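You operate a simulated robot arm through the tools that you are given. There is no shell and no other tool.

You are at the controls of a simulated robot arm. One attempt, no reset.

TASK
Put things in order on the top of the grey service bench. At the end: the yellow cable lug stands where the blue cable lug stood; the white mini tank from the top of the grey service bench stands on top of the white roll of wrap; the orange drip can (marked "oil") stands where the yellow cable lug stood; the beige wooden brush stands where the white mini tank stood; the blue cable lug stands where the beige wooden brush stood; whatever was shut is shut again. Leave all else as you found it, and nothing knocked over.

Only the result counts: the job must be done as asked and must still hold three seconds after the hand-in. Knocking over, shifting, dropping, spilling or breaking anything else fails it.

THE ROBOT
A 7-joint arm with a two-finger parallel gripper, fixed in place. Base frame: the origin is at the foot of the arm, x ahead of it, y to its left, z up; the work surface is at about z = 85. Readings come in cm, degrees, newtons and seconds.
With the tool pointing down near the work surface it reaches from about 10 to 64 cm from the base axis. Its first joint turns from -66.0 to 66.0 degrees. Payload 1.57 kg.
The TCP is the grasp point between the finger pads, 3 cm short of the fingertips. In the tool frame z runs along the fingers and y along their closing line. Largest opening 8 cm; finger width 1.7, thickness 1.2; the body of the gripper, 4 by 8.2 cm, starts 8 cm behind the TCP.
Orientation is that of the tool frame in the base frame, as [roll, pitch, yaw] about the fixed x, y, z axes, in that order (R = Rz(yaw) Ry(pitch) Rx(roll)). With the fingers straight down and closing along the base's y, the tool's x points along the base's -x, its y along +y and its z along -z.

THE INTERFACE
- The arm moves only by the tool step_arm. Its argument "targets" is text: rows parted by semicolons, each of 7 numbers parted by spaces: the shift along the tool's x, y, z in cm, then the turn, a rotation vector about the tool's x, y, z in rad, then the closure, from 0 (fully open) to 1 (shut). In form: x y z rx ry rz jaw; .... A call has 1 to 20 rows; each row is the pose to reach, as a shift and turn from the pose commanded when the call began, along the tool's axes at that moment. Rows are played at 5 a second. More than 5 cm and 8.6 degrees between two rows, or a gripper value outside its range, and nothing of the call is played. Where a pose cannot be reached the arm comes as near as it can. A force on the tool above 40 N (or 10 N above the force at the start of the call, whichever is more), or a blocked arm, ends the call early, and 0.2 s more pass. The fingers move at their own pace (about 7.2 cm/s each) and stop on an object; they squeeze with about 22 N. The grip force told is the motor's: it shows also when the fingers shut on nothing. Time passes only in rows, and 0.2 s behind the last, so rows that repeat a pose let the fingers close. It gives the time, the measured TCP pose, the force on the tool (base axes), the opening and the grip force at its end, in the units of the frame above (readings bear some noise), with the torque about the TCP (base axes, N m) and any sound that the robot's microphone picked up.
- Cameras (640 x 400 px; columns grow to the right, rows downward): "scene" is fixed at [7.19, 45.01, 142.02]; the picture's right is [-0.57, -0.82, 0.00], its down [-0.47, 0.33, -0.82] and it looks along [0.67, -0.47, -0.58] (base axes); focal length 361 px, centre (320, 200). "wrist" rides on the gripper at [7.2, -0.7, -12.2] in the tool frame; the picture's right is [0.09, 1.00, 0.00], its down [-0.84, 0.08, -0.54] and it looks along [-0.54, 0.05, 0.84] (tool axes); focal length 238 px, centre (320, 200).
- capture(camera): a new picture of that camera. The clock stands still meanwhile.
- probe_pixels(camera, pixels): for up to 12 pixels [column, row] of the newest picture of that camera ("zoom" is the newest enlarged one), the place [x, y, z] in the base frame of the surface seen there, good to about 0.2 cm. The clock stands still meanwhile.
- close_up(camera, box): a new picture of the part [left, top, right, bottom] of that camera's present view, enlarged. The clock stands still meanwhile.
- close_job(): hands the job in; it is judged then, once.

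Open the gripper and draw the arm clear of the work before you hand the job in, unless the task says otherwise.

The tools are called after "Request:" by a JSON object that holds its "method" and its "body". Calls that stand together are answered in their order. step_arm: Moves the arm, as the interface text tells. Its arguments: {"type":"object","properties":{"targets":{"type":"string"}},"required":["targets"]} The other tools are called the same way: capture (camera) takes a picture; probe_pixels (camera, pixels) gives the place of the surface under pixels of a picture; close_up (camera, box) takes an enlarged picture of a part of a camera's view; close_job () hands the job in.

At the start:

```text
t: 0.0
tool_pos: [38.77, 1.56, 119.19]
ee_rot: [179.9, 0.1, 180.0]
ft_force: [-0.2, -0.3, 0.4]
moment: [-0.02, 0.01, 0.03]
gripper_width: 8.0
grasp_force: 0.0
```

scene: 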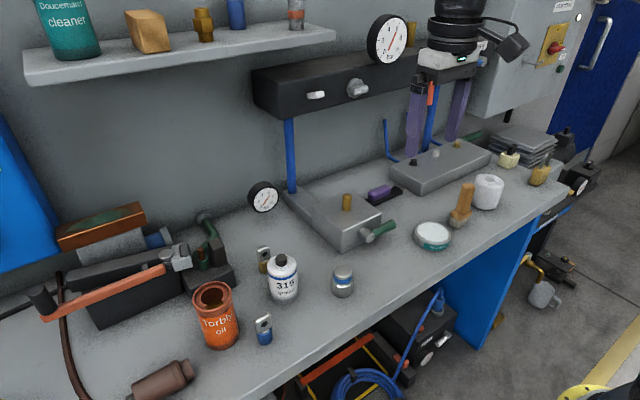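
wrist: 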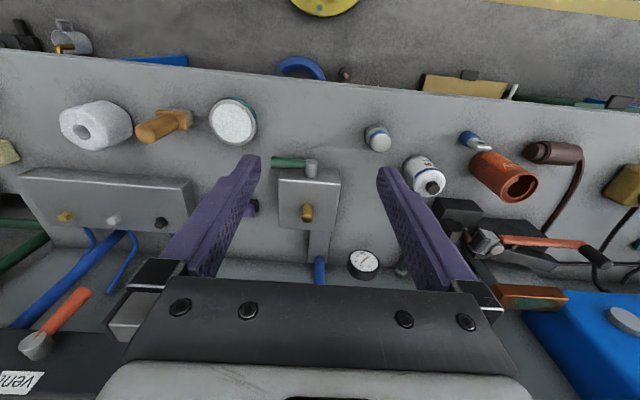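

I start by looking closer at the bench in the scene picture: the lugs near (264,260) and (264,330), the tank (282,280), the oil can (215,315), the brush (460,205) and the roll (487,190).

Request:
{"method": "close_up", "body": {"camera": "scene", "box": [180, 220, 380, 360]}}

Request:
{"method": "close_up", "body": {"camera": "scene", "box": [360, 130, 600, 280]}}

```text
2.86 times, centred on (280, 290) of scene
```

zoom: 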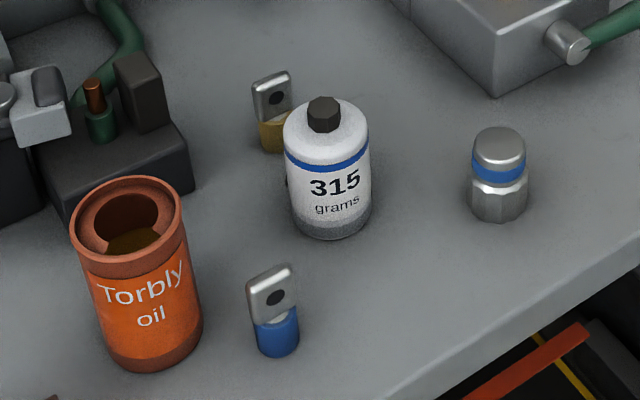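

```text
2.67 times, centred on (480, 205) of scene
```

zoom: 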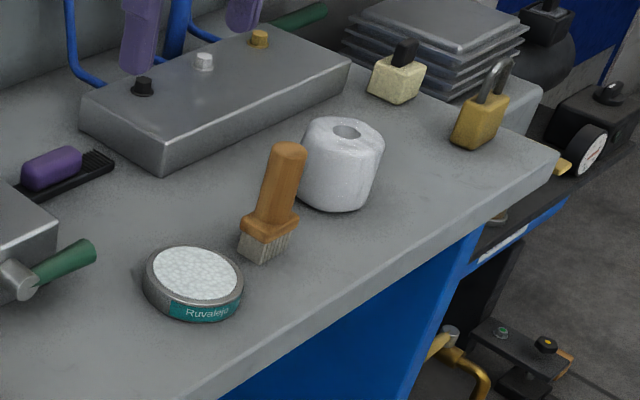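

I probe points in the scene picture to locate all the items and nearby obstacles.

Request:
{"method": "capture", "body": {"camera": "scene"}}

Request:
{"method": "probe_pixels", "body": {"camera": "scene", "pixels": [[264, 252], [264, 267], [282, 262], [282, 298], [264, 325], [264, 340], [211, 290], [220, 340], [342, 270], [343, 290], [250, 275], [300, 320]]}}

Request:
{"method": "probe_pixels", "body": {"camera": "scene", "pixels": [[468, 188], [463, 208], [458, 224], [490, 180], [486, 200], [432, 230], [432, 246], [350, 200], [370, 240], [510, 155], [540, 175], [225, 275]]}}

```text
taken
```

scene: 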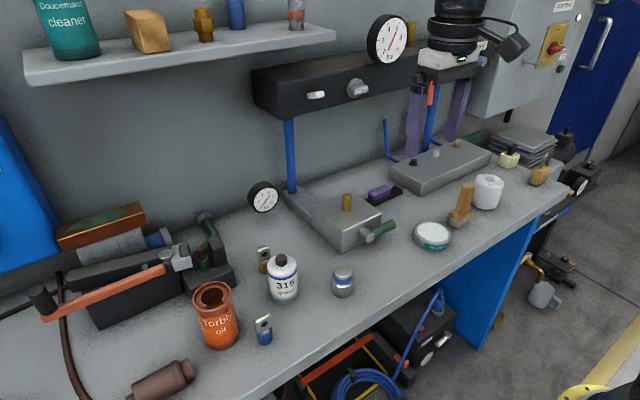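

```text
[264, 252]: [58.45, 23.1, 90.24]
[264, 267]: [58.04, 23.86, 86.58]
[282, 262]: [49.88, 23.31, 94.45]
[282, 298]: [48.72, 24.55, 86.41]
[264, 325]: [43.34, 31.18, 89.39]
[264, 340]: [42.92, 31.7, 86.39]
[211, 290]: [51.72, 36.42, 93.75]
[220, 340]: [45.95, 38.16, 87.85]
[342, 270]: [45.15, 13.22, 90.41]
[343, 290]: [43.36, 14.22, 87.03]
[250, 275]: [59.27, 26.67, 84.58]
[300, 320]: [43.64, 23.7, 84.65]
```

```text
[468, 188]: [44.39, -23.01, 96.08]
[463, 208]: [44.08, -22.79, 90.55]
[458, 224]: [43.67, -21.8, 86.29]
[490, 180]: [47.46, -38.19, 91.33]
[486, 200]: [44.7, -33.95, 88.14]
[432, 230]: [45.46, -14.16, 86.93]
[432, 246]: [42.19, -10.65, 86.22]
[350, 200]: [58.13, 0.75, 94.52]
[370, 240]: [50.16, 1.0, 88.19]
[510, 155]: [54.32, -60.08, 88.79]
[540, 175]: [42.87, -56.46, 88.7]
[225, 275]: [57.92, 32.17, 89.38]
```

I probe the overhead rail, gauge, shelf and wall so I know what the arm must stay clear of.

Request:
{"method": "probe_pixels", "body": {"camera": "scene", "pixels": [[270, 105], [320, 97], [357, 88], [388, 40], [330, 35], [120, 75], [290, 150], [263, 197], [200, 190], [470, 30], [345, 115], [415, 35]]}}

Request:
{"method": "probe_pixels", "body": {"camera": "scene", "pixels": [[181, 255], [210, 225], [185, 275], [207, 283], [232, 270], [232, 283], [190, 295], [60, 280], [40, 300], [165, 268], [215, 240], [100, 220]]}}

Request:
{"method": "close_up", "body": {"camera": "wrist", "box": [340, 100, 580, 250]}}

Request:
{"method": "close_up", "body": {"camera": "wrist", "box": [40, 80, 280, 230]}}

```text
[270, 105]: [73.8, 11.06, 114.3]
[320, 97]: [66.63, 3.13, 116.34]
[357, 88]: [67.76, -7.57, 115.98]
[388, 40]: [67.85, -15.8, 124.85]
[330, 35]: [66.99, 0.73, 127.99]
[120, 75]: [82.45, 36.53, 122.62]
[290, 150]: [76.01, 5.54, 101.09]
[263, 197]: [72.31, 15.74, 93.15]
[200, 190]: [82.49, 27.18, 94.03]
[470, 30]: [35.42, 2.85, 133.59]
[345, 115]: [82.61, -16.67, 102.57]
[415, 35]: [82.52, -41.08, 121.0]
```

```text
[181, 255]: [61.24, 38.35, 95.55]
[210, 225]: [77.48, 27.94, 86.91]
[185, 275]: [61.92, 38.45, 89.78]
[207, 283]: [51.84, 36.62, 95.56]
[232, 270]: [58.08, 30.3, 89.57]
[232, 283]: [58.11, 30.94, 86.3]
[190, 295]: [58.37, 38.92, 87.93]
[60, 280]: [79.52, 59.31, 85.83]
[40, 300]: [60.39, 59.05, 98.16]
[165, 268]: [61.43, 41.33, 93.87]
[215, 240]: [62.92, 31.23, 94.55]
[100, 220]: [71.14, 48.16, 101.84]
```

```text
2.67 times, centred on (460, 175) of wrist
```

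zoom: 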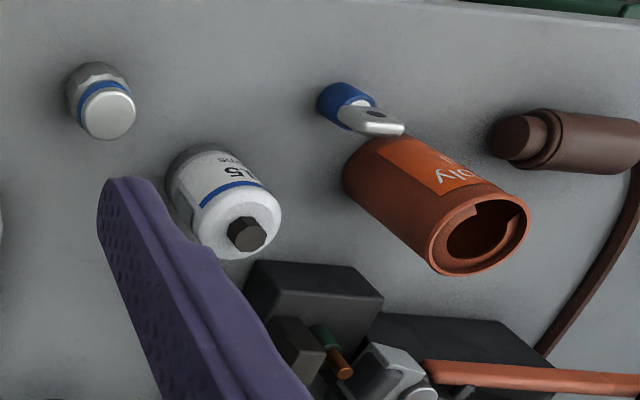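

```text
2.67 times, centred on (160, 155) of wrist
```

zoom: 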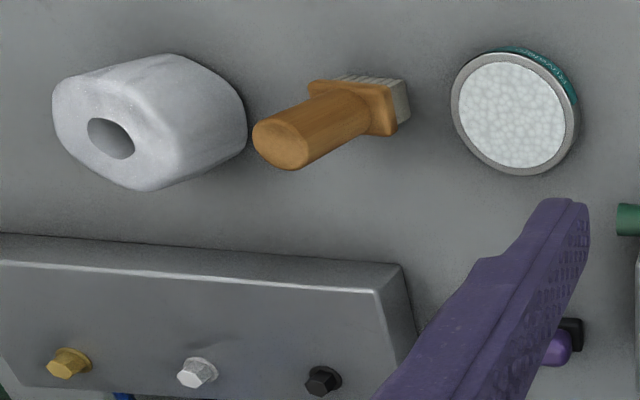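

The bench layout is clear. I move the gripper high, to the left, above the tank/lugs cluster, to view it with the wrist camera.

Request:
{"method": "step_arm", "body": {"targets": "0 4.5 0 0 0 0 0; 0 9 0 0 0 0 0; 0 13.5 0 0 0 0 0; 0 18 0 0 0 0 0; 0 22 0 0 0 0 0; 0 22 0 0 0 0 0"}}

Request:
{"method": "capture", "body": {"camera": "wrist"}}

```text
t: 1.4
tool_pos: [38.36, 23.62, 119.18]
ee_rot: [-180.0, -0.1, 180.0]
ft_force: [0.3, 0.0, 0.2]
moment: [-0.01, 0.01, -0.01]
gripper_width: 7.99
grasp_force: 0.0
```

```text
taken
```

wrist: 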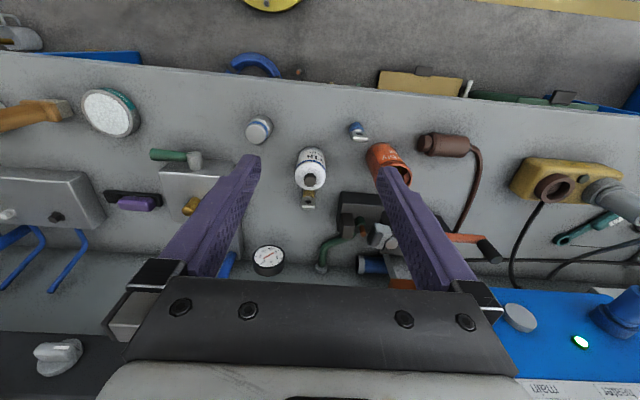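

Request:
{"method": "close_up", "body": {"camera": "wrist", "box": [240, 100, 440, 225]}}

```text
3.20 times, centred on (340, 162) of wrist
```

zoom: 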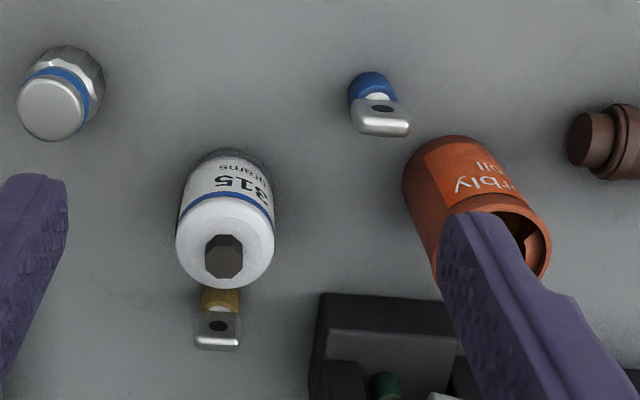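

From this zoom I probe the tank (cap at (225,255), body edges), both lugs, the oil can and the black device edge.

Request:
{"method": "probe_pixels", "body": {"camera": "zoom", "pixels": [[225, 258], [180, 235], [271, 235], [225, 275], [225, 208], [225, 175], [215, 345], [218, 310], [222, 300], [203, 300], [238, 300], [320, 320]]}}

Request:
{"method": "probe_pixels", "body": {"camera": "zoom", "pixels": [[380, 128], [372, 100], [352, 92], [395, 92], [372, 80], [408, 180], [480, 140], [545, 245], [530, 195], [380, 300], [325, 297], [212, 345]]}}

```text
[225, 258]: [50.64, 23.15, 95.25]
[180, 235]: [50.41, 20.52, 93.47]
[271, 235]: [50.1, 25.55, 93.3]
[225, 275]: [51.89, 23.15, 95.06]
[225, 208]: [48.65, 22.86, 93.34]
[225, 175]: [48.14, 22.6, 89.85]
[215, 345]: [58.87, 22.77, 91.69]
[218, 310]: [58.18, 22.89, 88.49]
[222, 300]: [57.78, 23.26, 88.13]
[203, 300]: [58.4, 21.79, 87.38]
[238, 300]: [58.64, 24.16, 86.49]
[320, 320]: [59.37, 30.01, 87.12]
```

```text
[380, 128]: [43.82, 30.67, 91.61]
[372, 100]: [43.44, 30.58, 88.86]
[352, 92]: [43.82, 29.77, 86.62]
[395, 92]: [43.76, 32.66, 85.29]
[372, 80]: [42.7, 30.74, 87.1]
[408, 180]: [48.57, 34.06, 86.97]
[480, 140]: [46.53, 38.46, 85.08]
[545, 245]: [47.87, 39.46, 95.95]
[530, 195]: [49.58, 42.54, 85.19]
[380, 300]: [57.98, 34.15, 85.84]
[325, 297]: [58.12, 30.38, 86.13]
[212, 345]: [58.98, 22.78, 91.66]
```

Tank centre ≈ (50.6, 23.05), yellow lug ≈ (58.8, 22.9), blue lug ≈ (43.8, 30.9). Now I enlarge the roll and brush in the scene picture.

Request:
{"method": "close_up", "body": {"camera": "scene", "box": [430, 160, 526, 220]}}

```text
6.67 times, centred on (478, 190) of scene
```

zoom: 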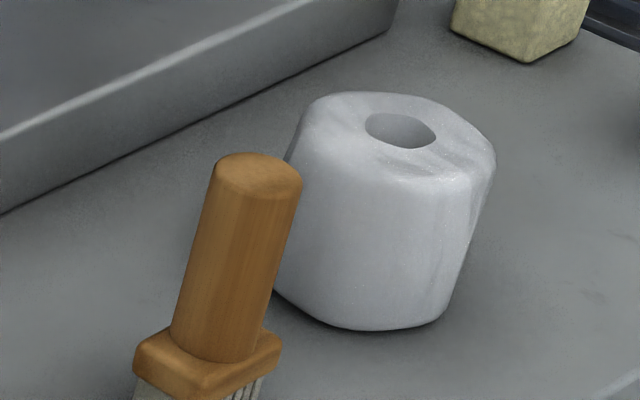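

Request:
{"method": "probe_pixels", "body": {"camera": "zoom", "pixels": [[366, 122], [436, 138], [400, 112], [395, 148], [310, 110], [490, 155], [400, 185], [370, 94], [345, 120], [460, 140], [365, 325], [258, 165]]}}

Request:
{"method": "probe_pixels", "body": {"camera": "zoom", "pixels": [[258, 190], [225, 175], [295, 180], [215, 340], [150, 350], [272, 345], [205, 385], [230, 155], [350, 160], [440, 170], [410, 100], [330, 135]]}}

```text
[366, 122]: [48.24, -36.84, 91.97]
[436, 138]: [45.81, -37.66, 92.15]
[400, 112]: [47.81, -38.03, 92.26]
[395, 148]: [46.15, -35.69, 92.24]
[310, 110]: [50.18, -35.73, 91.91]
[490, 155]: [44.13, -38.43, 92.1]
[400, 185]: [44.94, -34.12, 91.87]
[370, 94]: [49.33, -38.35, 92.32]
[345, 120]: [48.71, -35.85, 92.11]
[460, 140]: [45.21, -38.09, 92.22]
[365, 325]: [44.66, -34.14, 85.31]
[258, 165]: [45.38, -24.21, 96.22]
```

```text
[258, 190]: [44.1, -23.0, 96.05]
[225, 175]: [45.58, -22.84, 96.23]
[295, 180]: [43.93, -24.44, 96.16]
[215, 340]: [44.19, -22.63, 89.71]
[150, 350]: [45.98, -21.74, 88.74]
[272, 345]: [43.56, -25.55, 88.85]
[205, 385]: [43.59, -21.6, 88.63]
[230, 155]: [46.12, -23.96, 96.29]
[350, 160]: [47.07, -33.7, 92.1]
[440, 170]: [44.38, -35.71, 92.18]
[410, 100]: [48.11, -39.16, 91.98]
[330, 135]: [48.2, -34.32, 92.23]
```

Roll top is at z≈92.2, centre ≈ (47.0, -37.0). Next I go above the tank at (50.6, 23.05) and lower partway to check alignment.

Request:
{"method": "step_arm", "body": {"targets": "-4 0 0 0 0 0 0; -8 -0.3 0 0 0 0 0; -12 -0.5 0 0 0 0 0; -12 -0.5 4 0 0 0 0; -12 -0.5 8 0 0 0 0; -12 -0.5 12 0 0 0 0; -12 -0.5 15 0 0 0 0; -12 -0.5 15 0 0 0 0; -12 -0.5 15 0 0 0 0"}}

Request:
{"method": "capture", "body": {"camera": "wrist"}}

Request:
{"method": "capture", "body": {"camera": "scene"}}

```text
t: 3.4
tool_pos: [50.76, 23.31, 104.13]
ee_rot: [179.9, -0.1, 179.9]
ft_force: [-0.2, 0.4, 0.0]
moment: [0.0, 0.01, -0.02]
gripper_width: 7.99
grasp_force: 0.1
out of reach, approached as far as the arm can: row 3
```

```text
taken
```

wrist: 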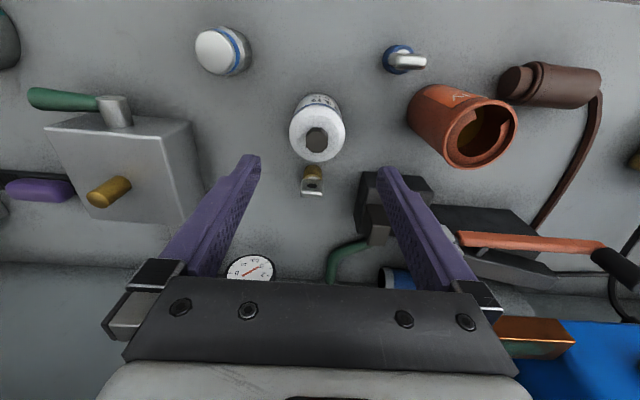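

```text
taken
```

scene: 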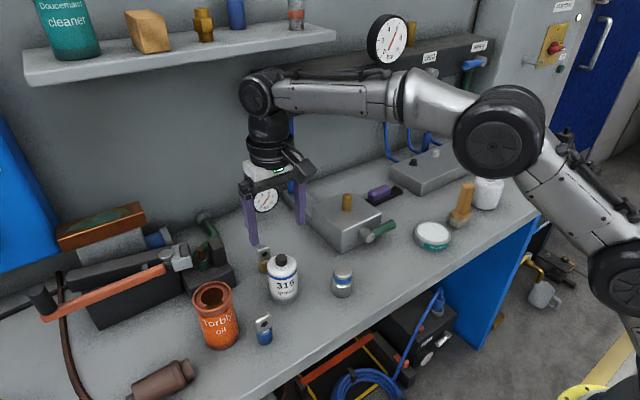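

The wrist view now shows the tank top at (318,138), oil can rim at (475,130), and lugs; I probe them for refined positions.

Request:
{"method": "close_up", "body": {"camera": "wrist", "box": [270, 30, 530, 210]}}

```text
2.22 times, centred on (400, 120) of wrist
```

zoom: 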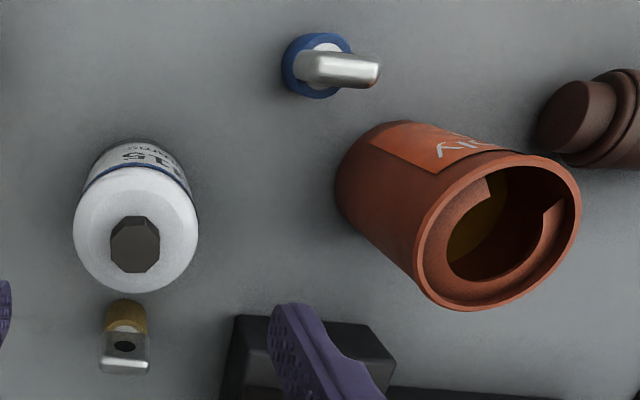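

Request:
{"method": "probe_pixels", "body": {"camera": "zoom", "pixels": [[134, 245], [80, 235], [193, 230], [135, 283], [125, 205], [418, 262], [576, 200], [510, 158], [470, 306], [350, 68], [315, 60], [125, 365]]}}

Request:
{"method": "probe_pixels", "body": {"camera": "zoom", "pixels": [[110, 366], [140, 368], [125, 330], [112, 312], [140, 312], [125, 302], [295, 45], [292, 80], [310, 90], [370, 72], [320, 75], [238, 320]]}}

```text
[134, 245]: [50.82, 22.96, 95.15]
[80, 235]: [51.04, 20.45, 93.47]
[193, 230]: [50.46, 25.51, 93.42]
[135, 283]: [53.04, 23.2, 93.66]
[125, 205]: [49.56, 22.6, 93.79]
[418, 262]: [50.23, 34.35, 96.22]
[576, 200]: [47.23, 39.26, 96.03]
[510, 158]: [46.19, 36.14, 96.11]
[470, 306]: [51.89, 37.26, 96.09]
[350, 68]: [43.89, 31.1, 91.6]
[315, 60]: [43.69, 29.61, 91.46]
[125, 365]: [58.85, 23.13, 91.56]
```

```text
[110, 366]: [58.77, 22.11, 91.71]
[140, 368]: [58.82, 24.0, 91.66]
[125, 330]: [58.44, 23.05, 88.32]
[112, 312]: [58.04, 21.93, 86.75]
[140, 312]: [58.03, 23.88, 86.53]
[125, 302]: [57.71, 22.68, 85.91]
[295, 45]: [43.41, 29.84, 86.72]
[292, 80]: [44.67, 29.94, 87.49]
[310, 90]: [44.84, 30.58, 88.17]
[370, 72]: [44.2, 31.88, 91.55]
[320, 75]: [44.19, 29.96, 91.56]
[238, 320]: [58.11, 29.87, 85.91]
```

Tank centre is ≈ (50.8, 23.0), slightly left of the TCP by 0.3 cm; clear at both sides. I lower to z≈90, close and check the grip.

Request:
{"method": "step_arm", "body": {"targets": "0 -0.3 3 0 0 0 0; 0 -0.3 6 0 0 0 0; 0 -0.3 9 0 0 0 0; 0 -0.3 12 0 0 0 0; 0 -0.3 14 0 0 0 0; 0 -0.3 14 0 0 0 0; 0 -0.3 14 0 0 0 0.3; 0 -0.3 14 0 0 0 0.6; 0 -0.3 14 0 0 0 0.6; 0 -0.3 14 0 0 0 0.6"}}

Request:
{"method": "capture", "body": {"camera": "wrist"}}

```text
t: 5.6
tool_pos: [50.79, 23.04, 90.14]
ee_rot: [-180.0, 0.0, 180.0]
ft_force: [0.2, 0.0, 0.0]
moment: [0.0, -0.08, 0.02]
gripper_width: 5.51
grasp_force: 21.5
```

```text
taken
```

wrist: 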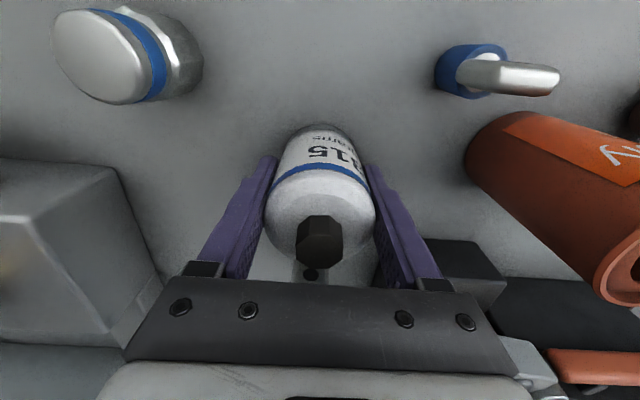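

The tank is gripped (5.5 cm, 21.5 N). I lift it to z≈105 and draw back toward x≈39.

Request:
{"method": "step_arm", "body": {"targets": "0 0 -1 0 0 0 0.6; 0 0 -4 0 0 0 0.6; 0 0 -8 0 0 0 0.6; 0 0 -12 0 0 0 0.6; 0 0 -15 0 0 0 0.6; 4 0 -15 0 0 0 0.6; 8 0 -15 0 0 0 0.6; 11.5 0 -15 0 0 0 0.6; 11.5 -4 -15 0 0 0 0.6; 11.5 -8 -15 0 0 0 0.6; 11.5 -12 -15 0 0 0 0.6; 11.5 -16 -15 0 0 0 0.6; 11.5 -20 -15 0 0 0 0.6; 11.5 -24 -15 0 0 0 0.6; 11.5 -28 -15 0 0 0 0.6; 11.5 -31 -15 0 0 0 0.6; 11.5 -31 -15 0 0 0 0.6"}}

Request:
{"method": "capture", "body": {"camera": "wrist"}}

Request:
{"method": "capture", "body": {"camera": "scene"}}

```text
t: 9.2
tool_pos: [39.08, -8.37, 105.07]
ee_rot: [179.9, 0.0, 180.0]
ft_force: [-0.4, 0.4, 0.4]
moment: [-0.01, 0.01, -0.01]
gripper_width: 3.21
grasp_force: 0.1
```

```text
taken
```

wrist: 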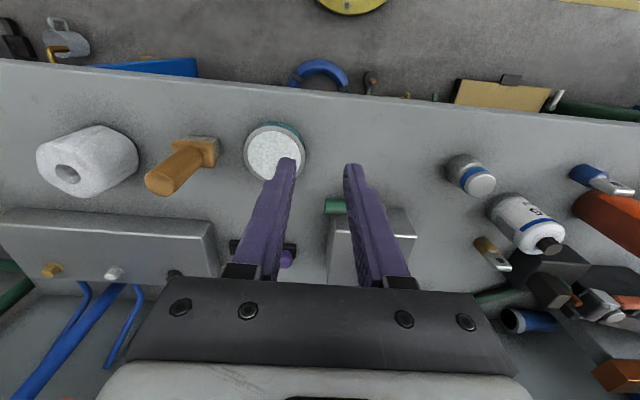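

```text
taken
```

scene: 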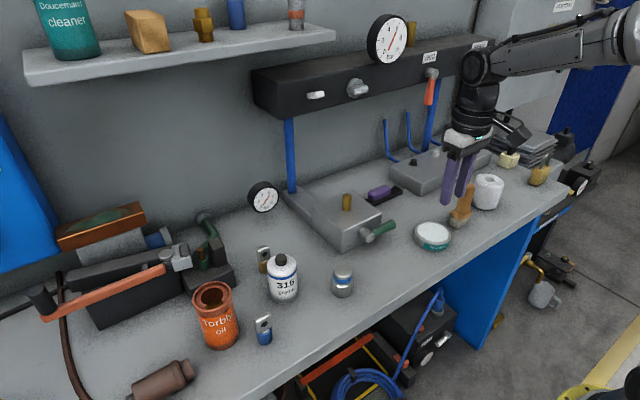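

The fingers are empty (3.2 cm opening) and the tank still stands near (282,280) in the scene — it slipped out during the lift. I check where it stands now.

Request:
{"method": "close_up", "body": {"camera": "scene", "box": [180, 220, 380, 360]}}

Request:
{"method": "close_up", "body": {"camera": "wrist", "box": [440, 140, 640, 265]}}

```text
2.86 times, centred on (280, 290) of scene
```

zoom: 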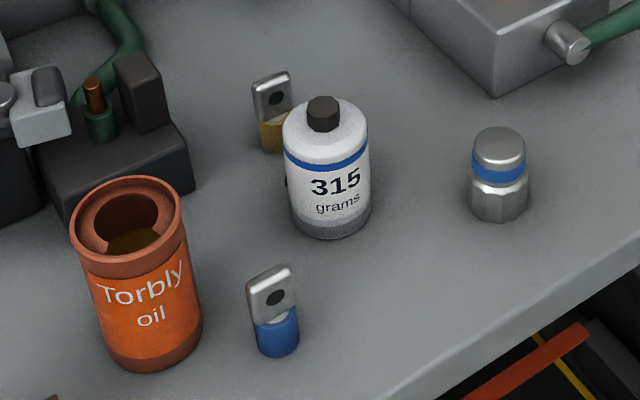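

```text
3.20 times, centred on (540, 202) of wrist
```

zoom: 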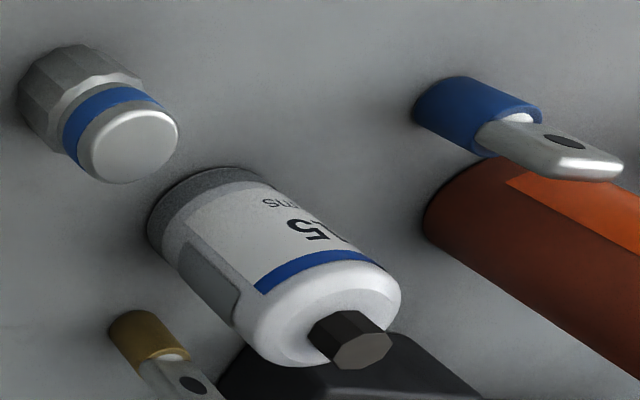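

The tank stands unmoved at (282,280). It shows a rough grey foot ring and a grey side patch, so the white skin may be slippery; I look closer.

Request:
{"method": "close_up", "body": {"camera": "scene", "box": [250, 245, 314, 310]}}

Request:
{"method": "close_up", "body": {"camera": "wrist", "box": [480, 185, 576, 245]}}

```text
6.15 times, centred on (282, 278) of scene
```

zoom: 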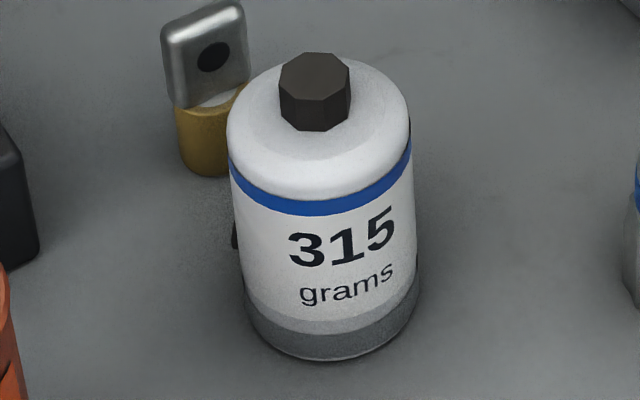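

```text
6.67 times, centred on (528, 215) of wrist
```

zoom: 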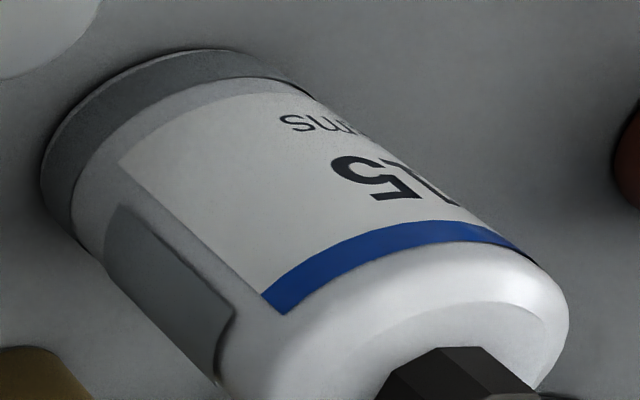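

There is a raised grey pad on the tank's side at (170,290) of the zoom. I probe it and the body.

Request:
{"method": "probe_pixels", "body": {"camera": "zoom", "pixels": [[130, 215], [225, 315], [118, 255], [205, 345], [170, 285], [150, 180], [220, 250], [270, 290], [330, 330], [80, 190], [60, 180], [120, 195]]}}

Request:
{"method": "close_up", "body": {"camera": "scene", "box": [262, 260, 302, 300]}}

```text
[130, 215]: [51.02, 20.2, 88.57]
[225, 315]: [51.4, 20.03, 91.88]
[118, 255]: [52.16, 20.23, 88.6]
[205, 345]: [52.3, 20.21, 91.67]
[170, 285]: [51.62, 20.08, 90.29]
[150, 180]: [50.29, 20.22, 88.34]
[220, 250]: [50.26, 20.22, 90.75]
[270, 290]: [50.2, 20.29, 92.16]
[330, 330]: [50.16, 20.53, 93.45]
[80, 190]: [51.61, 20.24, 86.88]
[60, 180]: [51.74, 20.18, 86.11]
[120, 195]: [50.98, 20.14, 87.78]
```

```text
10.00 times, centred on (282, 280) of scene
```

zoom: 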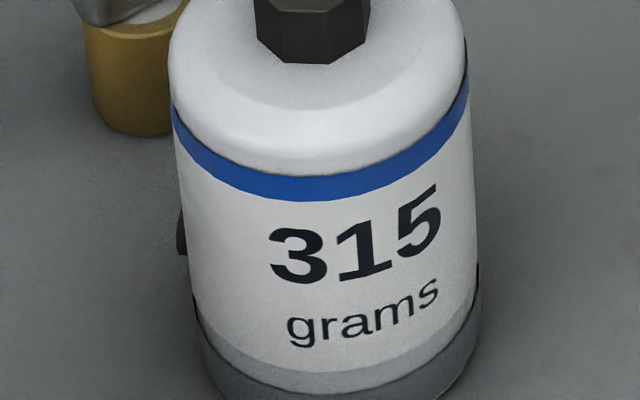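

I'll check the tank from another side: go back over there with the tool turned so the camera looks from +y. First I move back toward the tank at height.

Request:
{"method": "step_arm", "body": {"targets": "0 4 -4 0 0 0 0; 0 8 -4 0 0 0.15 0; 0 12 -4 0 0 0.3 0; 0 16 -4 0 0 0.45 0; 0 20 -4 0 0 0.6 0; 0 24 -4 0 0 0.75 0; 0 28 -4 0 0 0.9 0; 0 32 -4 0 0 1.05 0; 0 34 -4 0 0 1.2 0; 0 36 -4 0 0 1.35 0; 0 38 -4 0 0 1.5 0; 0 38 -4 0 0 1.5 0"}}

Request:
{"method": "capture", "body": {"camera": "wrist"}}

```text
refused: row 1 steps farther than a row can; nothing moved
```

```text
taken
```

wrist: 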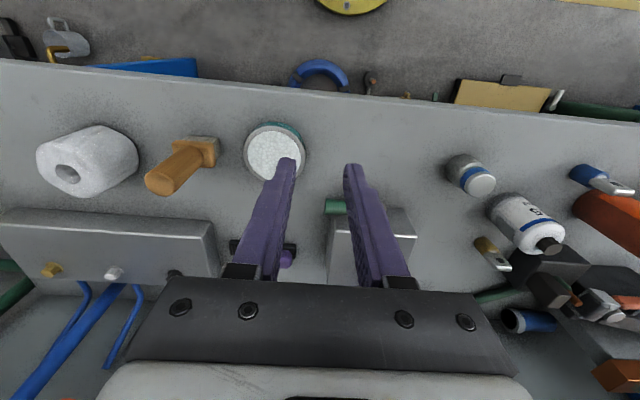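

Row 1 was too long diagonally; I repeat with shorter steps, turning the tool about its z so the camera comes to the +y side.

Request:
{"method": "step_arm", "body": {"targets": "0 4 -2 0 0 0 0; 0 8 -4 0 0 0.14 0; 0 12 -4 0 0 0.28 0; 0 16 -4 0 0 0.42 0; 0 20 -4 0 0 0.56 0; 0 24 -4 0 0 0.7 0; 0 28 -4 0 0 0.84 0; 0 32 -4 0 0 0.98 0; 0 34 -4 0 0 1.12 0; 0 36 -4 0 0 1.26 0; -2 38 -4 0 0 1.4 0; -4 38 -4 0 0 1.5 0; -6 38 -4 0 0 1.57 0; -6 38 -4 0 0 1.57 0"}}

Request:
{"method": "capture", "body": {"camera": "wrist"}}

```text
t: 12.2
tool_pos: [45.37, 29.67, 109.37]
ee_rot: [180.0, 0.0, 90.1]
ft_force: [1.1, 0.0, -0.8]
moment: [0.0, -0.01, -0.02]
gripper_width: 8.01
grasp_force: 0.1
```

```text
taken
```

wrist: 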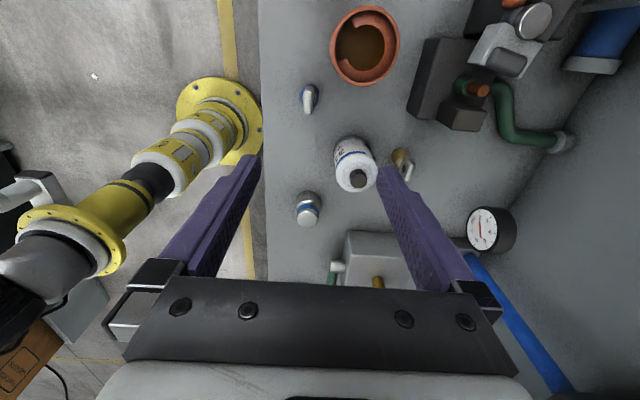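

Request:
{"method": "close_up", "body": {"camera": "wrist", "box": [320, 125, 416, 200]}}

```text
5.33 times, centred on (368, 162) of wrist
```

zoom: 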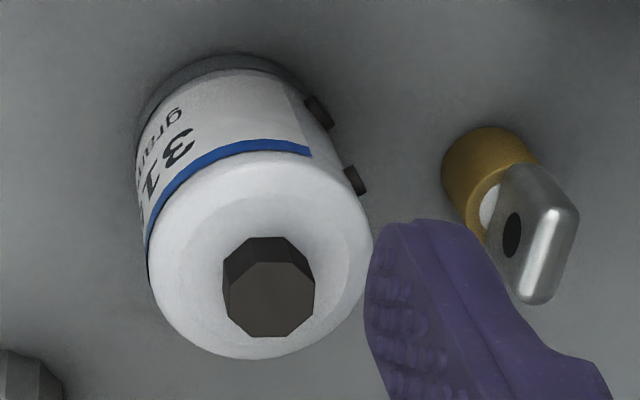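

The far side bears two small dark stubs at (318,112) and (355,180) of the zoom; I probe them and the yellow lug.

Request:
{"method": "probe_pixels", "body": {"camera": "zoom", "pixels": [[318, 112], [355, 180], [268, 285], [155, 290], [365, 245], [275, 350], [245, 170], [365, 180], [300, 100], [545, 195], [470, 160], [300, 150]]}}

Request:
{"method": "close_up", "body": {"camera": "wrist", "box": [290, 0, 420, 130]}}

```text
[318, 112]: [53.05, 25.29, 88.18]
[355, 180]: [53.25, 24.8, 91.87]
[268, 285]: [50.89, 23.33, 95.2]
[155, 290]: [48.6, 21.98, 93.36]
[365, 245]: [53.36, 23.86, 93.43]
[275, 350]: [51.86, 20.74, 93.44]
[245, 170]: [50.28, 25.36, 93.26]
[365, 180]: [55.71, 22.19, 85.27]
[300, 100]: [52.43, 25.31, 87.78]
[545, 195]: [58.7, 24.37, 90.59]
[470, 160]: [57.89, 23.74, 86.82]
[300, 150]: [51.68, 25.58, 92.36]
```

```text
3.08 times, centred on (355, 65) of wrist
```

zoom: 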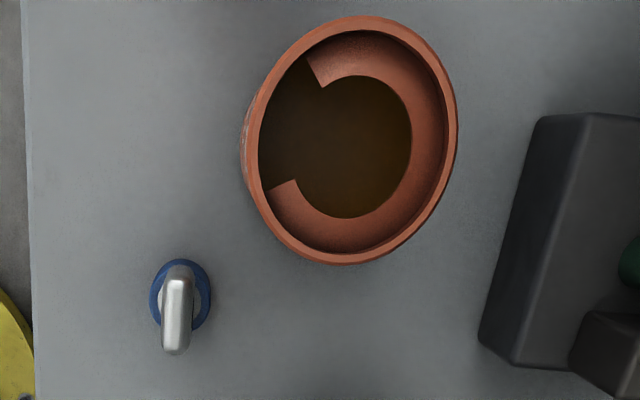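

I'll regrip the tank across x (label side and the plain back side), away from panel and stubs. First I go above it.

Request:
{"method": "step_arm", "body": {"targets": "-3 2.5 0 0 0 0 0; -6.4 5.3 0 0 0 0 0; -6.4 5.3 4 0 0 0 0; -6.4 5.3 7 0 0 0 0; -6.4 5.3 7 0 0 0 0; -6.4 5.3 7 0 0 0 0"}}

Request:
{"method": "capture", "body": {"camera": "wrist"}}

```text
t: 13.6
tool_pos: [50.54, 23.65, 102.33]
ee_rot: [-179.9, 0.0, 90.1]
ft_force: [0.0, 0.6, 0.5]
moment: [0.01, 0.03, 0.03]
gripper_width: 7.99
grasp_force: 0.0
```

```text
taken
```

wrist: 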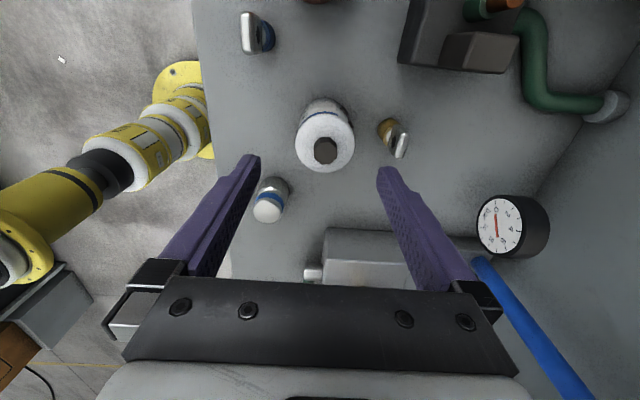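

Request:
{"method": "probe_pixels", "body": {"camera": "wrist", "pixels": [[325, 151], [298, 145], [353, 145], [325, 171], [388, 128], [401, 145], [322, 152]]}}

```text
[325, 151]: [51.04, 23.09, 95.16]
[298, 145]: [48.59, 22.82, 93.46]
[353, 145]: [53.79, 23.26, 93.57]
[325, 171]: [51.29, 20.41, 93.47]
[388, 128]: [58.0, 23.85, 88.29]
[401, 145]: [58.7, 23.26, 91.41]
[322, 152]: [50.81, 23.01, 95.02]
```

Tank centre ≈ (51.0, 23.1). I lower to z≈89.3 with the fingers along x and close, then lift just a little to test the hold.

Request:
{"method": "step_arm", "body": {"targets": "-0.4 0.42 3 0 0 0 0; -0.4 0.42 6 0 0 0 0; -0.4 0.42 9 0 0 0 0; -0.4 0.42 12 0 0 0 0; -0.4 0.42 13 0 0 0 0; -0.4 0.42 13 0 0 0 0; -0.4 0.42 13 0 0 0 0.3; -0.4 0.42 13 0 0 0 0.6; -0.4 0.42 13 0 0 0 1; -0.4 0.42 13 0 0 0 1; -0.4 0.42 13 0 0 0 1"}}

Request:
{"method": "step_arm", "body": {"targets": "0 0 -0.2 0 0 0 1; 0 0 -0.4 0 0 0 1; 0 0 -0.6 0 0 0 1; 0 0 -0.8 0 0 0 1; 0 0 -1 0 0 0 1"}}

Request:
{"method": "capture", "body": {"camera": "wrist"}}

Request:
{"method": "capture", "body": {"camera": "scene"}}

```text
t: 16.0
tool_pos: [51.12, 23.08, 89.36]
ee_rot: [-180.0, 0.0, 90.1]
ft_force: [0.7, 0.1, -1.0]
moment: [-0.01, -0.01, -0.04]
gripper_width: 5.55
grasp_force: 21.8
```

```text
t: 17.2
tool_pos: [50.98, 23.1, 90.21]
ee_rot: [-180.0, 0.1, 90.1]
ft_force: [-0.2, 0.2, -2.6]
moment: [0.02, 0.01, -0.02]
gripper_width: 5.55
grasp_force: 21.8
```

```text
taken
```

wrist: 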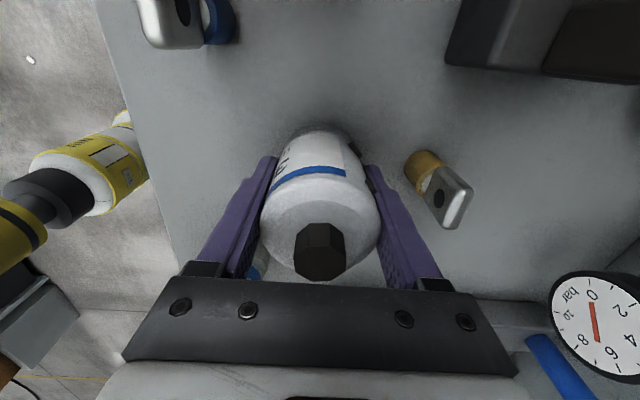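

```text
taken
```

scene: 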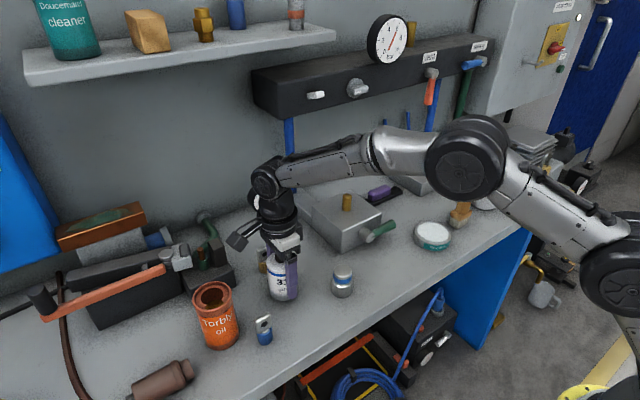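

Force on the tool is now about −2.6 N, i.e. the ~315 g tank hangs in the grip. I continue lifting slowly and check.

Request:
{"method": "step_arm", "body": {"targets": "0 0 -0.7 0 0 0 1; 0 0 -1.5 0 0 0 1; 0 0 -2.5 0 0 0 1; 0 0 -3.5 0 0 0 1; 0 0 -4.5 0 0 0 1; 0 0 -4.5 0 0 0 1"}}

Request:
{"method": "close_up", "body": {"camera": "scene", "box": [200, 180, 380, 330]}}

```text
t: 18.6
tool_pos: [51.02, 22.99, 94.9]
ee_rot: [180.0, 0.0, 90.0]
ft_force: [-0.3, 0.4, -3.7]
moment: [-0.04, 0.04, -0.01]
gripper_width: 5.54
grasp_force: 22.2
```

```text
2.67 times, centred on (290, 255) of scene
```

zoom: 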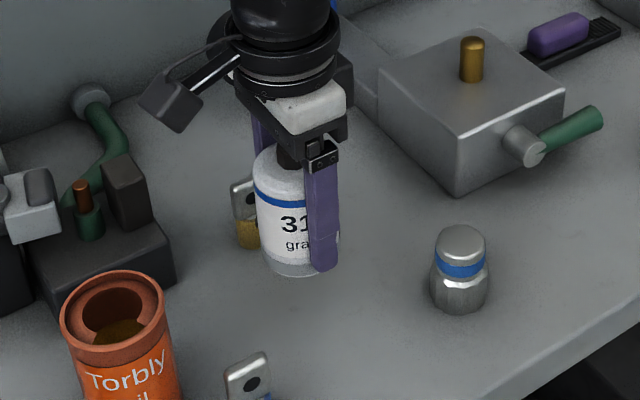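

The tank is lifted. I raise it to about z=104, draw back and carry it towards −y at x≈39.

Request:
{"method": "step_arm", "body": {"targets": "0 0 -3 0 0 0 1; 0 0 -6 0 0 0 1; 0 0 -9 0 0 0 1; 0 -3 -9 0 0 0 1; 0 -6 -9 0 0 0 1; 0 -9 -9 0 0 0 1; -2 -12 -9 0 0 0 1; -5 -12 -9 0 0 0 1; -8 -12 -9 0 0 0 1; -11 -12 -9 0 0 0 1; -14 -12 -9 0 0 0 1; -17 -12 -9 0 0 0 1; -20 -12 -9 0 0 0 1; -23 -12 -9 0 0 0 1; -26 -12 -9 0 0 0 1; -29 -12 -9 0 0 0 1; -32 -12 -9 0 0 0 1; -32 -12 -9 0 0 0 1"}}

Request:
{"method": "step_arm", "body": {"targets": "-3 0 0 0 0 0 1; -6 0 0 0 0 0 1; -9 0 0 0 0 0 1; -12 0 0 0 0 0 1; -15 0 0 0 0 0 1; -18 0 0 0 0 0 1; -21 0 0 0 0 0 1; -24 0 0 0 0 0 1; -26 0 0 0 0 0 1; -28 0 0 0 0 0 1; -28 0 0 0 0 0 1"}}

Request:
{"method": "capture", "body": {"camera": "wrist"}}

Request:
{"method": "capture", "body": {"camera": "scene"}}

```text
t: 22.4
tool_pos: [39.08, -8.91, 103.47]
ee_rot: [-180.0, 0.0, 90.0]
ft_force: [0.5, -0.1, -2.6]
moment: [0.03, 0.03, 0.0]
gripper_width: 5.53
grasp_force: 21.8
```

```text
t: 24.8
tool_pos: [39.33, -37.24, 103.93]
ee_rot: [180.0, 0.0, 90.1]
ft_force: [-0.9, -1.9, -3.8]
moment: [0.05, -0.02, -0.01]
gripper_width: 5.53
grasp_force: 22.4
```

```text
taken
```

wrist: 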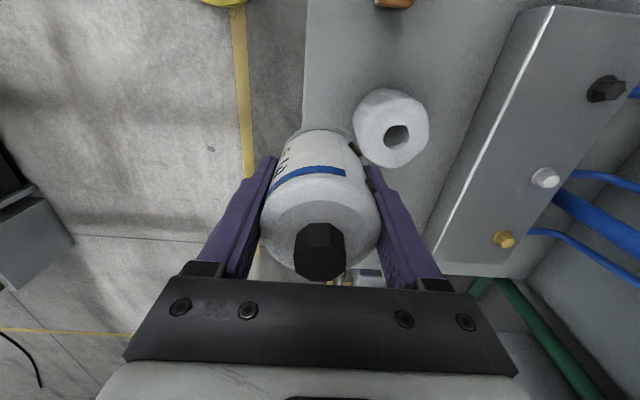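

```text
taken
```

scene: 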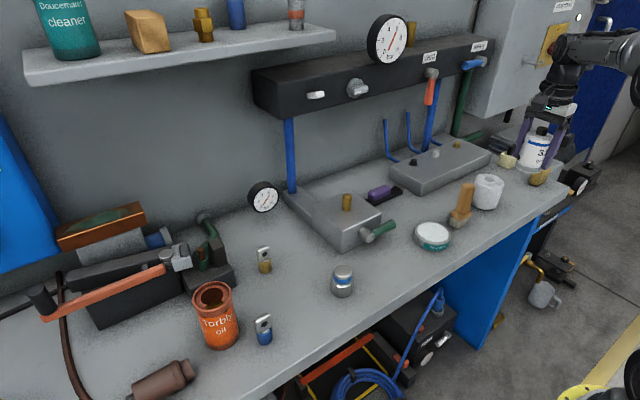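

The roll is well visible at (395,125) in the wrist view; I probe its top to refine the centre.

Request:
{"method": "close_up", "body": {"camera": "wrist", "box": [330, 75, 450, 175]}}

Request:
{"method": "probe_pixels", "body": {"camera": "wrist", "pixels": [[357, 120], [426, 125], [393, 93], [390, 163], [383, 136], [410, 134], [397, 125], [400, 148], [545, 178], [504, 240]]}}

```text
4.00 times, centred on (390, 125) of wrist
```

zoom: 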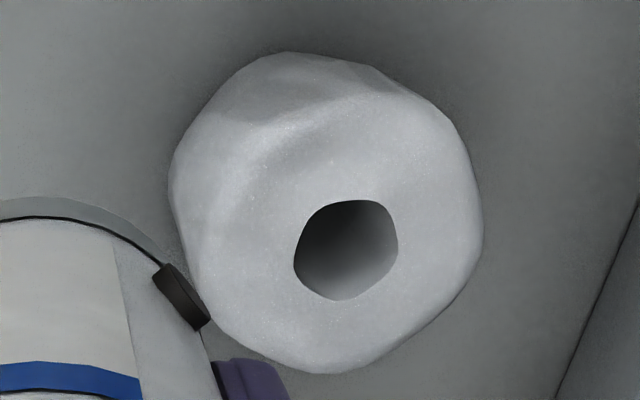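

```text
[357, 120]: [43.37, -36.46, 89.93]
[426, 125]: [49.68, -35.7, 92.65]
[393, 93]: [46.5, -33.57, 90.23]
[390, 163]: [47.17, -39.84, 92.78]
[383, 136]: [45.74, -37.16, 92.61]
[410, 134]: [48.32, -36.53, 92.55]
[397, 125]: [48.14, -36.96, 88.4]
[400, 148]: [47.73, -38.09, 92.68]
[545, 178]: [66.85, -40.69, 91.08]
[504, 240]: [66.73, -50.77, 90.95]
```

Roll centre ≈ (47.0, −36.95), top z≈92.5. I move the tank over it and lower to just above contact (TCP ≈ 97.9).

Request:
{"method": "step_arm", "body": {"targets": "0 3 0 0 0 0 1; 0.1 6 0 0 0 0 1; 0.15 7.75 0 0 0 0 1; 0.15 7.75 0 0 0 0 1; 0.15 7.75 2 0 0 0 1; 0.15 7.75 4 0 0 0 1; 0.15 7.75 5.5 0 0 0 1; 0.15 7.75 5.5 0 0 0 1; 0.15 7.75 5.5 0 0 0 1"}}

Request:
{"method": "capture", "body": {"camera": "wrist"}}

Request:
{"method": "close_up", "body": {"camera": "scene", "box": [430, 110, 550, 220]}}

```text
t: 26.8
tool_pos: [46.83, -36.98, 98.3]
ee_rot: [180.0, 0.0, 90.1]
ft_force: [-0.1, -0.3, -4.0]
moment: [0.0, 0.0, -0.05]
gripper_width: 5.5
grasp_force: 22.3
```

```text
taken
```

wrist: 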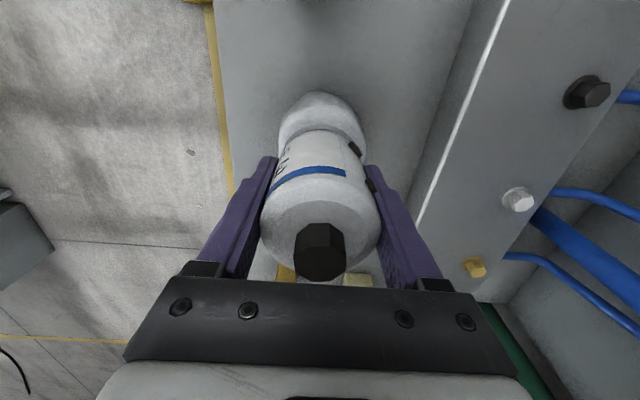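

```text
3.64 times, centred on (490, 165) of scene
```

zoom: 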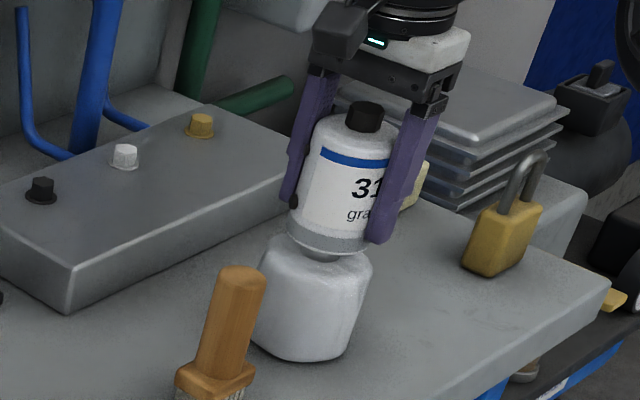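

I enlarge further to compare the tank base axis with the roll's centre (hole centre was at scene (490,179.7)).

Request:
{"method": "close_up", "body": {"camera": "scene", "box": [455, 135, 535, 215]}}

Request:
{"method": "probe_pixels", "body": {"camera": "wrist", "pixels": [[285, 130], [360, 125], [320, 95], [320, 190], [320, 245], [290, 115], [350, 115]]}}

```text
5.00 times, centred on (495, 175) of scene
```

zoom: 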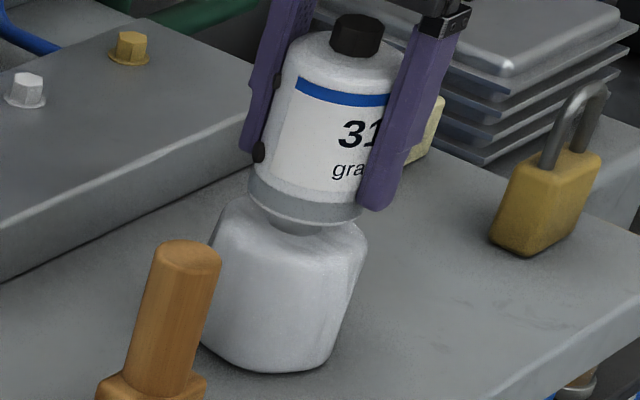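

```text
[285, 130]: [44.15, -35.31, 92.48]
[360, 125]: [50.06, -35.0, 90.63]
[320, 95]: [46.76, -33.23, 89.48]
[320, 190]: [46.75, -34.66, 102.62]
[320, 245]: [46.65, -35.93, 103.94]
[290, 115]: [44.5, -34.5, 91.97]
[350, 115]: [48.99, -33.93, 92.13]
```

The base lines up with the roll's hole within ~0.3 cm. I lower in small steps watching the force.

Request:
{"method": "step_arm", "body": {"targets": "0 0.1 0.2 0 0 0 1; 0 0.1 0.4 0 0 0 1; 0 0.1 0.6 0 0 0 1; 0 0.1 0.6 0 0 0 1"}}

Request:
{"method": "step_arm", "body": {"targets": "0 0 0.1 0 0 0 1; 0 0 0.2 0 0 0 1; 0 0 0.2 0 0 0 1"}}

```text
t: 27.8
tool_pos: [46.97, -36.86, 97.67]
ee_rot: [180.0, 0.0, 90.1]
ft_force: [0.7, -0.5, -2.7]
moment: [0.0, -0.01, 0.0]
gripper_width: 5.52
grasp_force: 21.4
```

```text
t: 28.6
tool_pos: [47.04, -36.92, 97.47]
ee_rot: [-180.0, 0.1, 90.1]
ft_force: [0.4, 0.6, -3.9]
moment: [-0.03, 0.0, -0.01]
gripper_width: 5.54
grasp_force: 21.9
```

Request:
{"method": "close_up", "body": {"camera": "scene", "box": [455, 135, 535, 215]}}

Request:
{"method": "step_arm", "body": {"targets": "0 0 0.1 0 0 0 1; 0 0 0.2 0 0 0 1; 0 0 0.2 0 0 0 1"}}

```text
5.00 times, centred on (495, 175) of scene
```

zoom: 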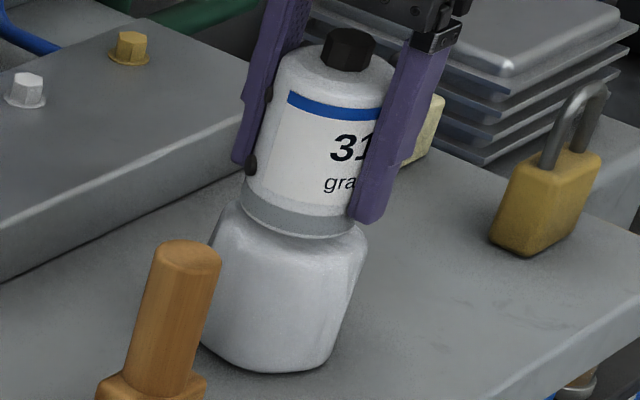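

```text
t: 29.4
tool_pos: [46.93, -36.77, 97.25]
ee_rot: [179.9, 0.0, 90.1]
ft_force: [0.1, -0.1, -3.3]
moment: [-0.02, -0.01, 0.0]
gripper_width: 5.53
grasp_force: 22.6
```

Still carrying ~3.3 N (not yet in contact). I continue lowering by small steps.

Request:
{"method": "step_arm", "body": {"targets": "0 0 0.1 0 0 0 1; 0 0 0.2 0 0 0 1; 0 0 0.2 0 0 0 1"}}

Request:
{"method": "close_up", "body": {"camera": "scene", "box": [455, 135, 535, 215]}}

```text
t: 30.2
tool_pos: [46.86, -36.88, 97.0]
ee_rot: [-180.0, 0.0, 90.1]
ft_force: [-0.3, 0.2, -2.9]
moment: [0.02, 0.02, 0.02]
gripper_width: 5.53
grasp_force: 21.7
```

```text
5.00 times, centred on (495, 175) of scene
```

zoom: 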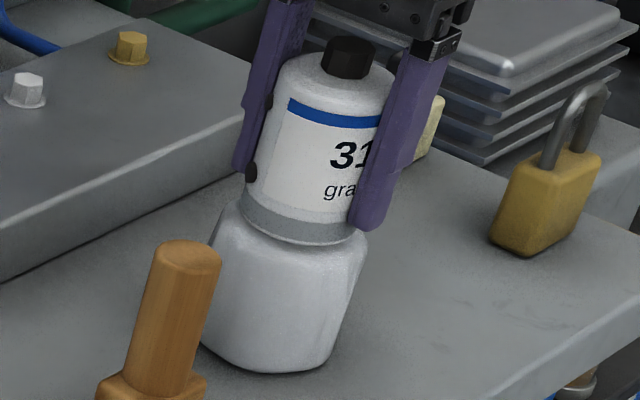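

Request:
{"method": "step_arm", "body": {"targets": "0 0 0.1 0 0 0 1; 0 0 0.2 0 0 0 1; 0 0 0.2 0 0 0 1"}}

```text
t: 31.0
tool_pos: [46.96, -36.89, 96.78]
ee_rot: [180.0, 0.0, 90.1]
ft_force: [0.0, -0.2, -3.0]
moment: [-0.02, 0.04, -0.02]
gripper_width: 5.51
grasp_force: 21.8
```

Request:
{"method": "step_arm", "body": {"targets": "0 0 0.1 0 0 0 1; 0 0 0.2 0 0 0 1; 0 0 0.2 0 0 0 1"}}

Request:
{"method": "close_up", "body": {"camera": "scene", "box": [455, 135, 535, 215]}}

```text
t: 31.8
tool_pos: [46.89, -36.81, 96.84]
ee_rot: [179.9, 0.1, 90.1]
ft_force: [-0.8, 1.5, 5.4]
moment: [0.25, 0.19, 0.0]
gripper_width: 5.53
grasp_force: 21.4
```

```text
5.00 times, centred on (495, 175) of scene
```

zoom: 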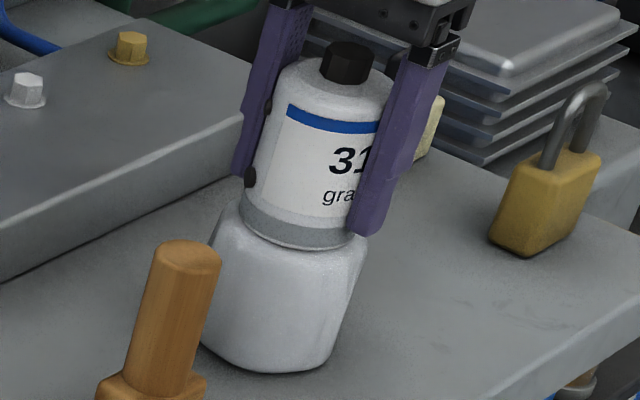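

Contact: force flipped to +5.4 N. I ease up 0.08 cm, then open the fingers gradually.

Request:
{"method": "step_arm", "body": {"targets": "0 0 -0.08 0 0 0 1; 0 0 -0.08 0 0 0 1; 0 0 -0.08 0 0 0 0.28; 0 0 -0.08 0 0 0 0.2; 0 0 -0.08 0 0 0 0.1; 0 0 -0.08 0 0 0 0; 0 0 -0.08 0 0 0 0"}}

Request:
{"method": "close_up", "body": {"camera": "scene", "box": [455, 135, 535, 215]}}

Request:
{"method": "capture", "body": {"camera": "wrist"}}

```text
t: 33.4
tool_pos: [46.99, -36.76, 96.66]
ee_rot: [-179.9, 0.0, 90.1]
ft_force: [0.3, 0.1, -0.1]
moment: [0.02, -0.02, 0.02]
gripper_width: 7.99
grasp_force: 0.1
```

```text
5.00 times, centred on (495, 175) of scene
```

zoom: 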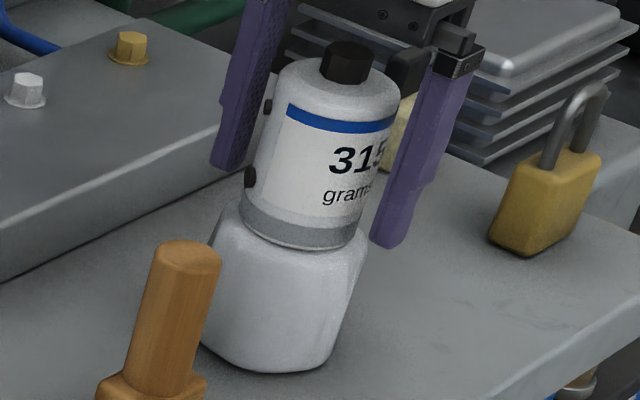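

```text
taken
```

wrist: 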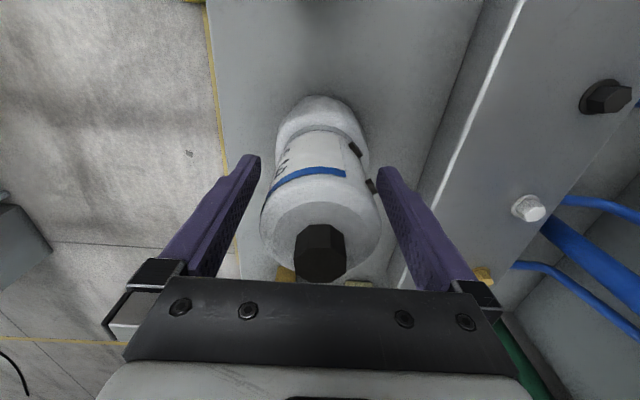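

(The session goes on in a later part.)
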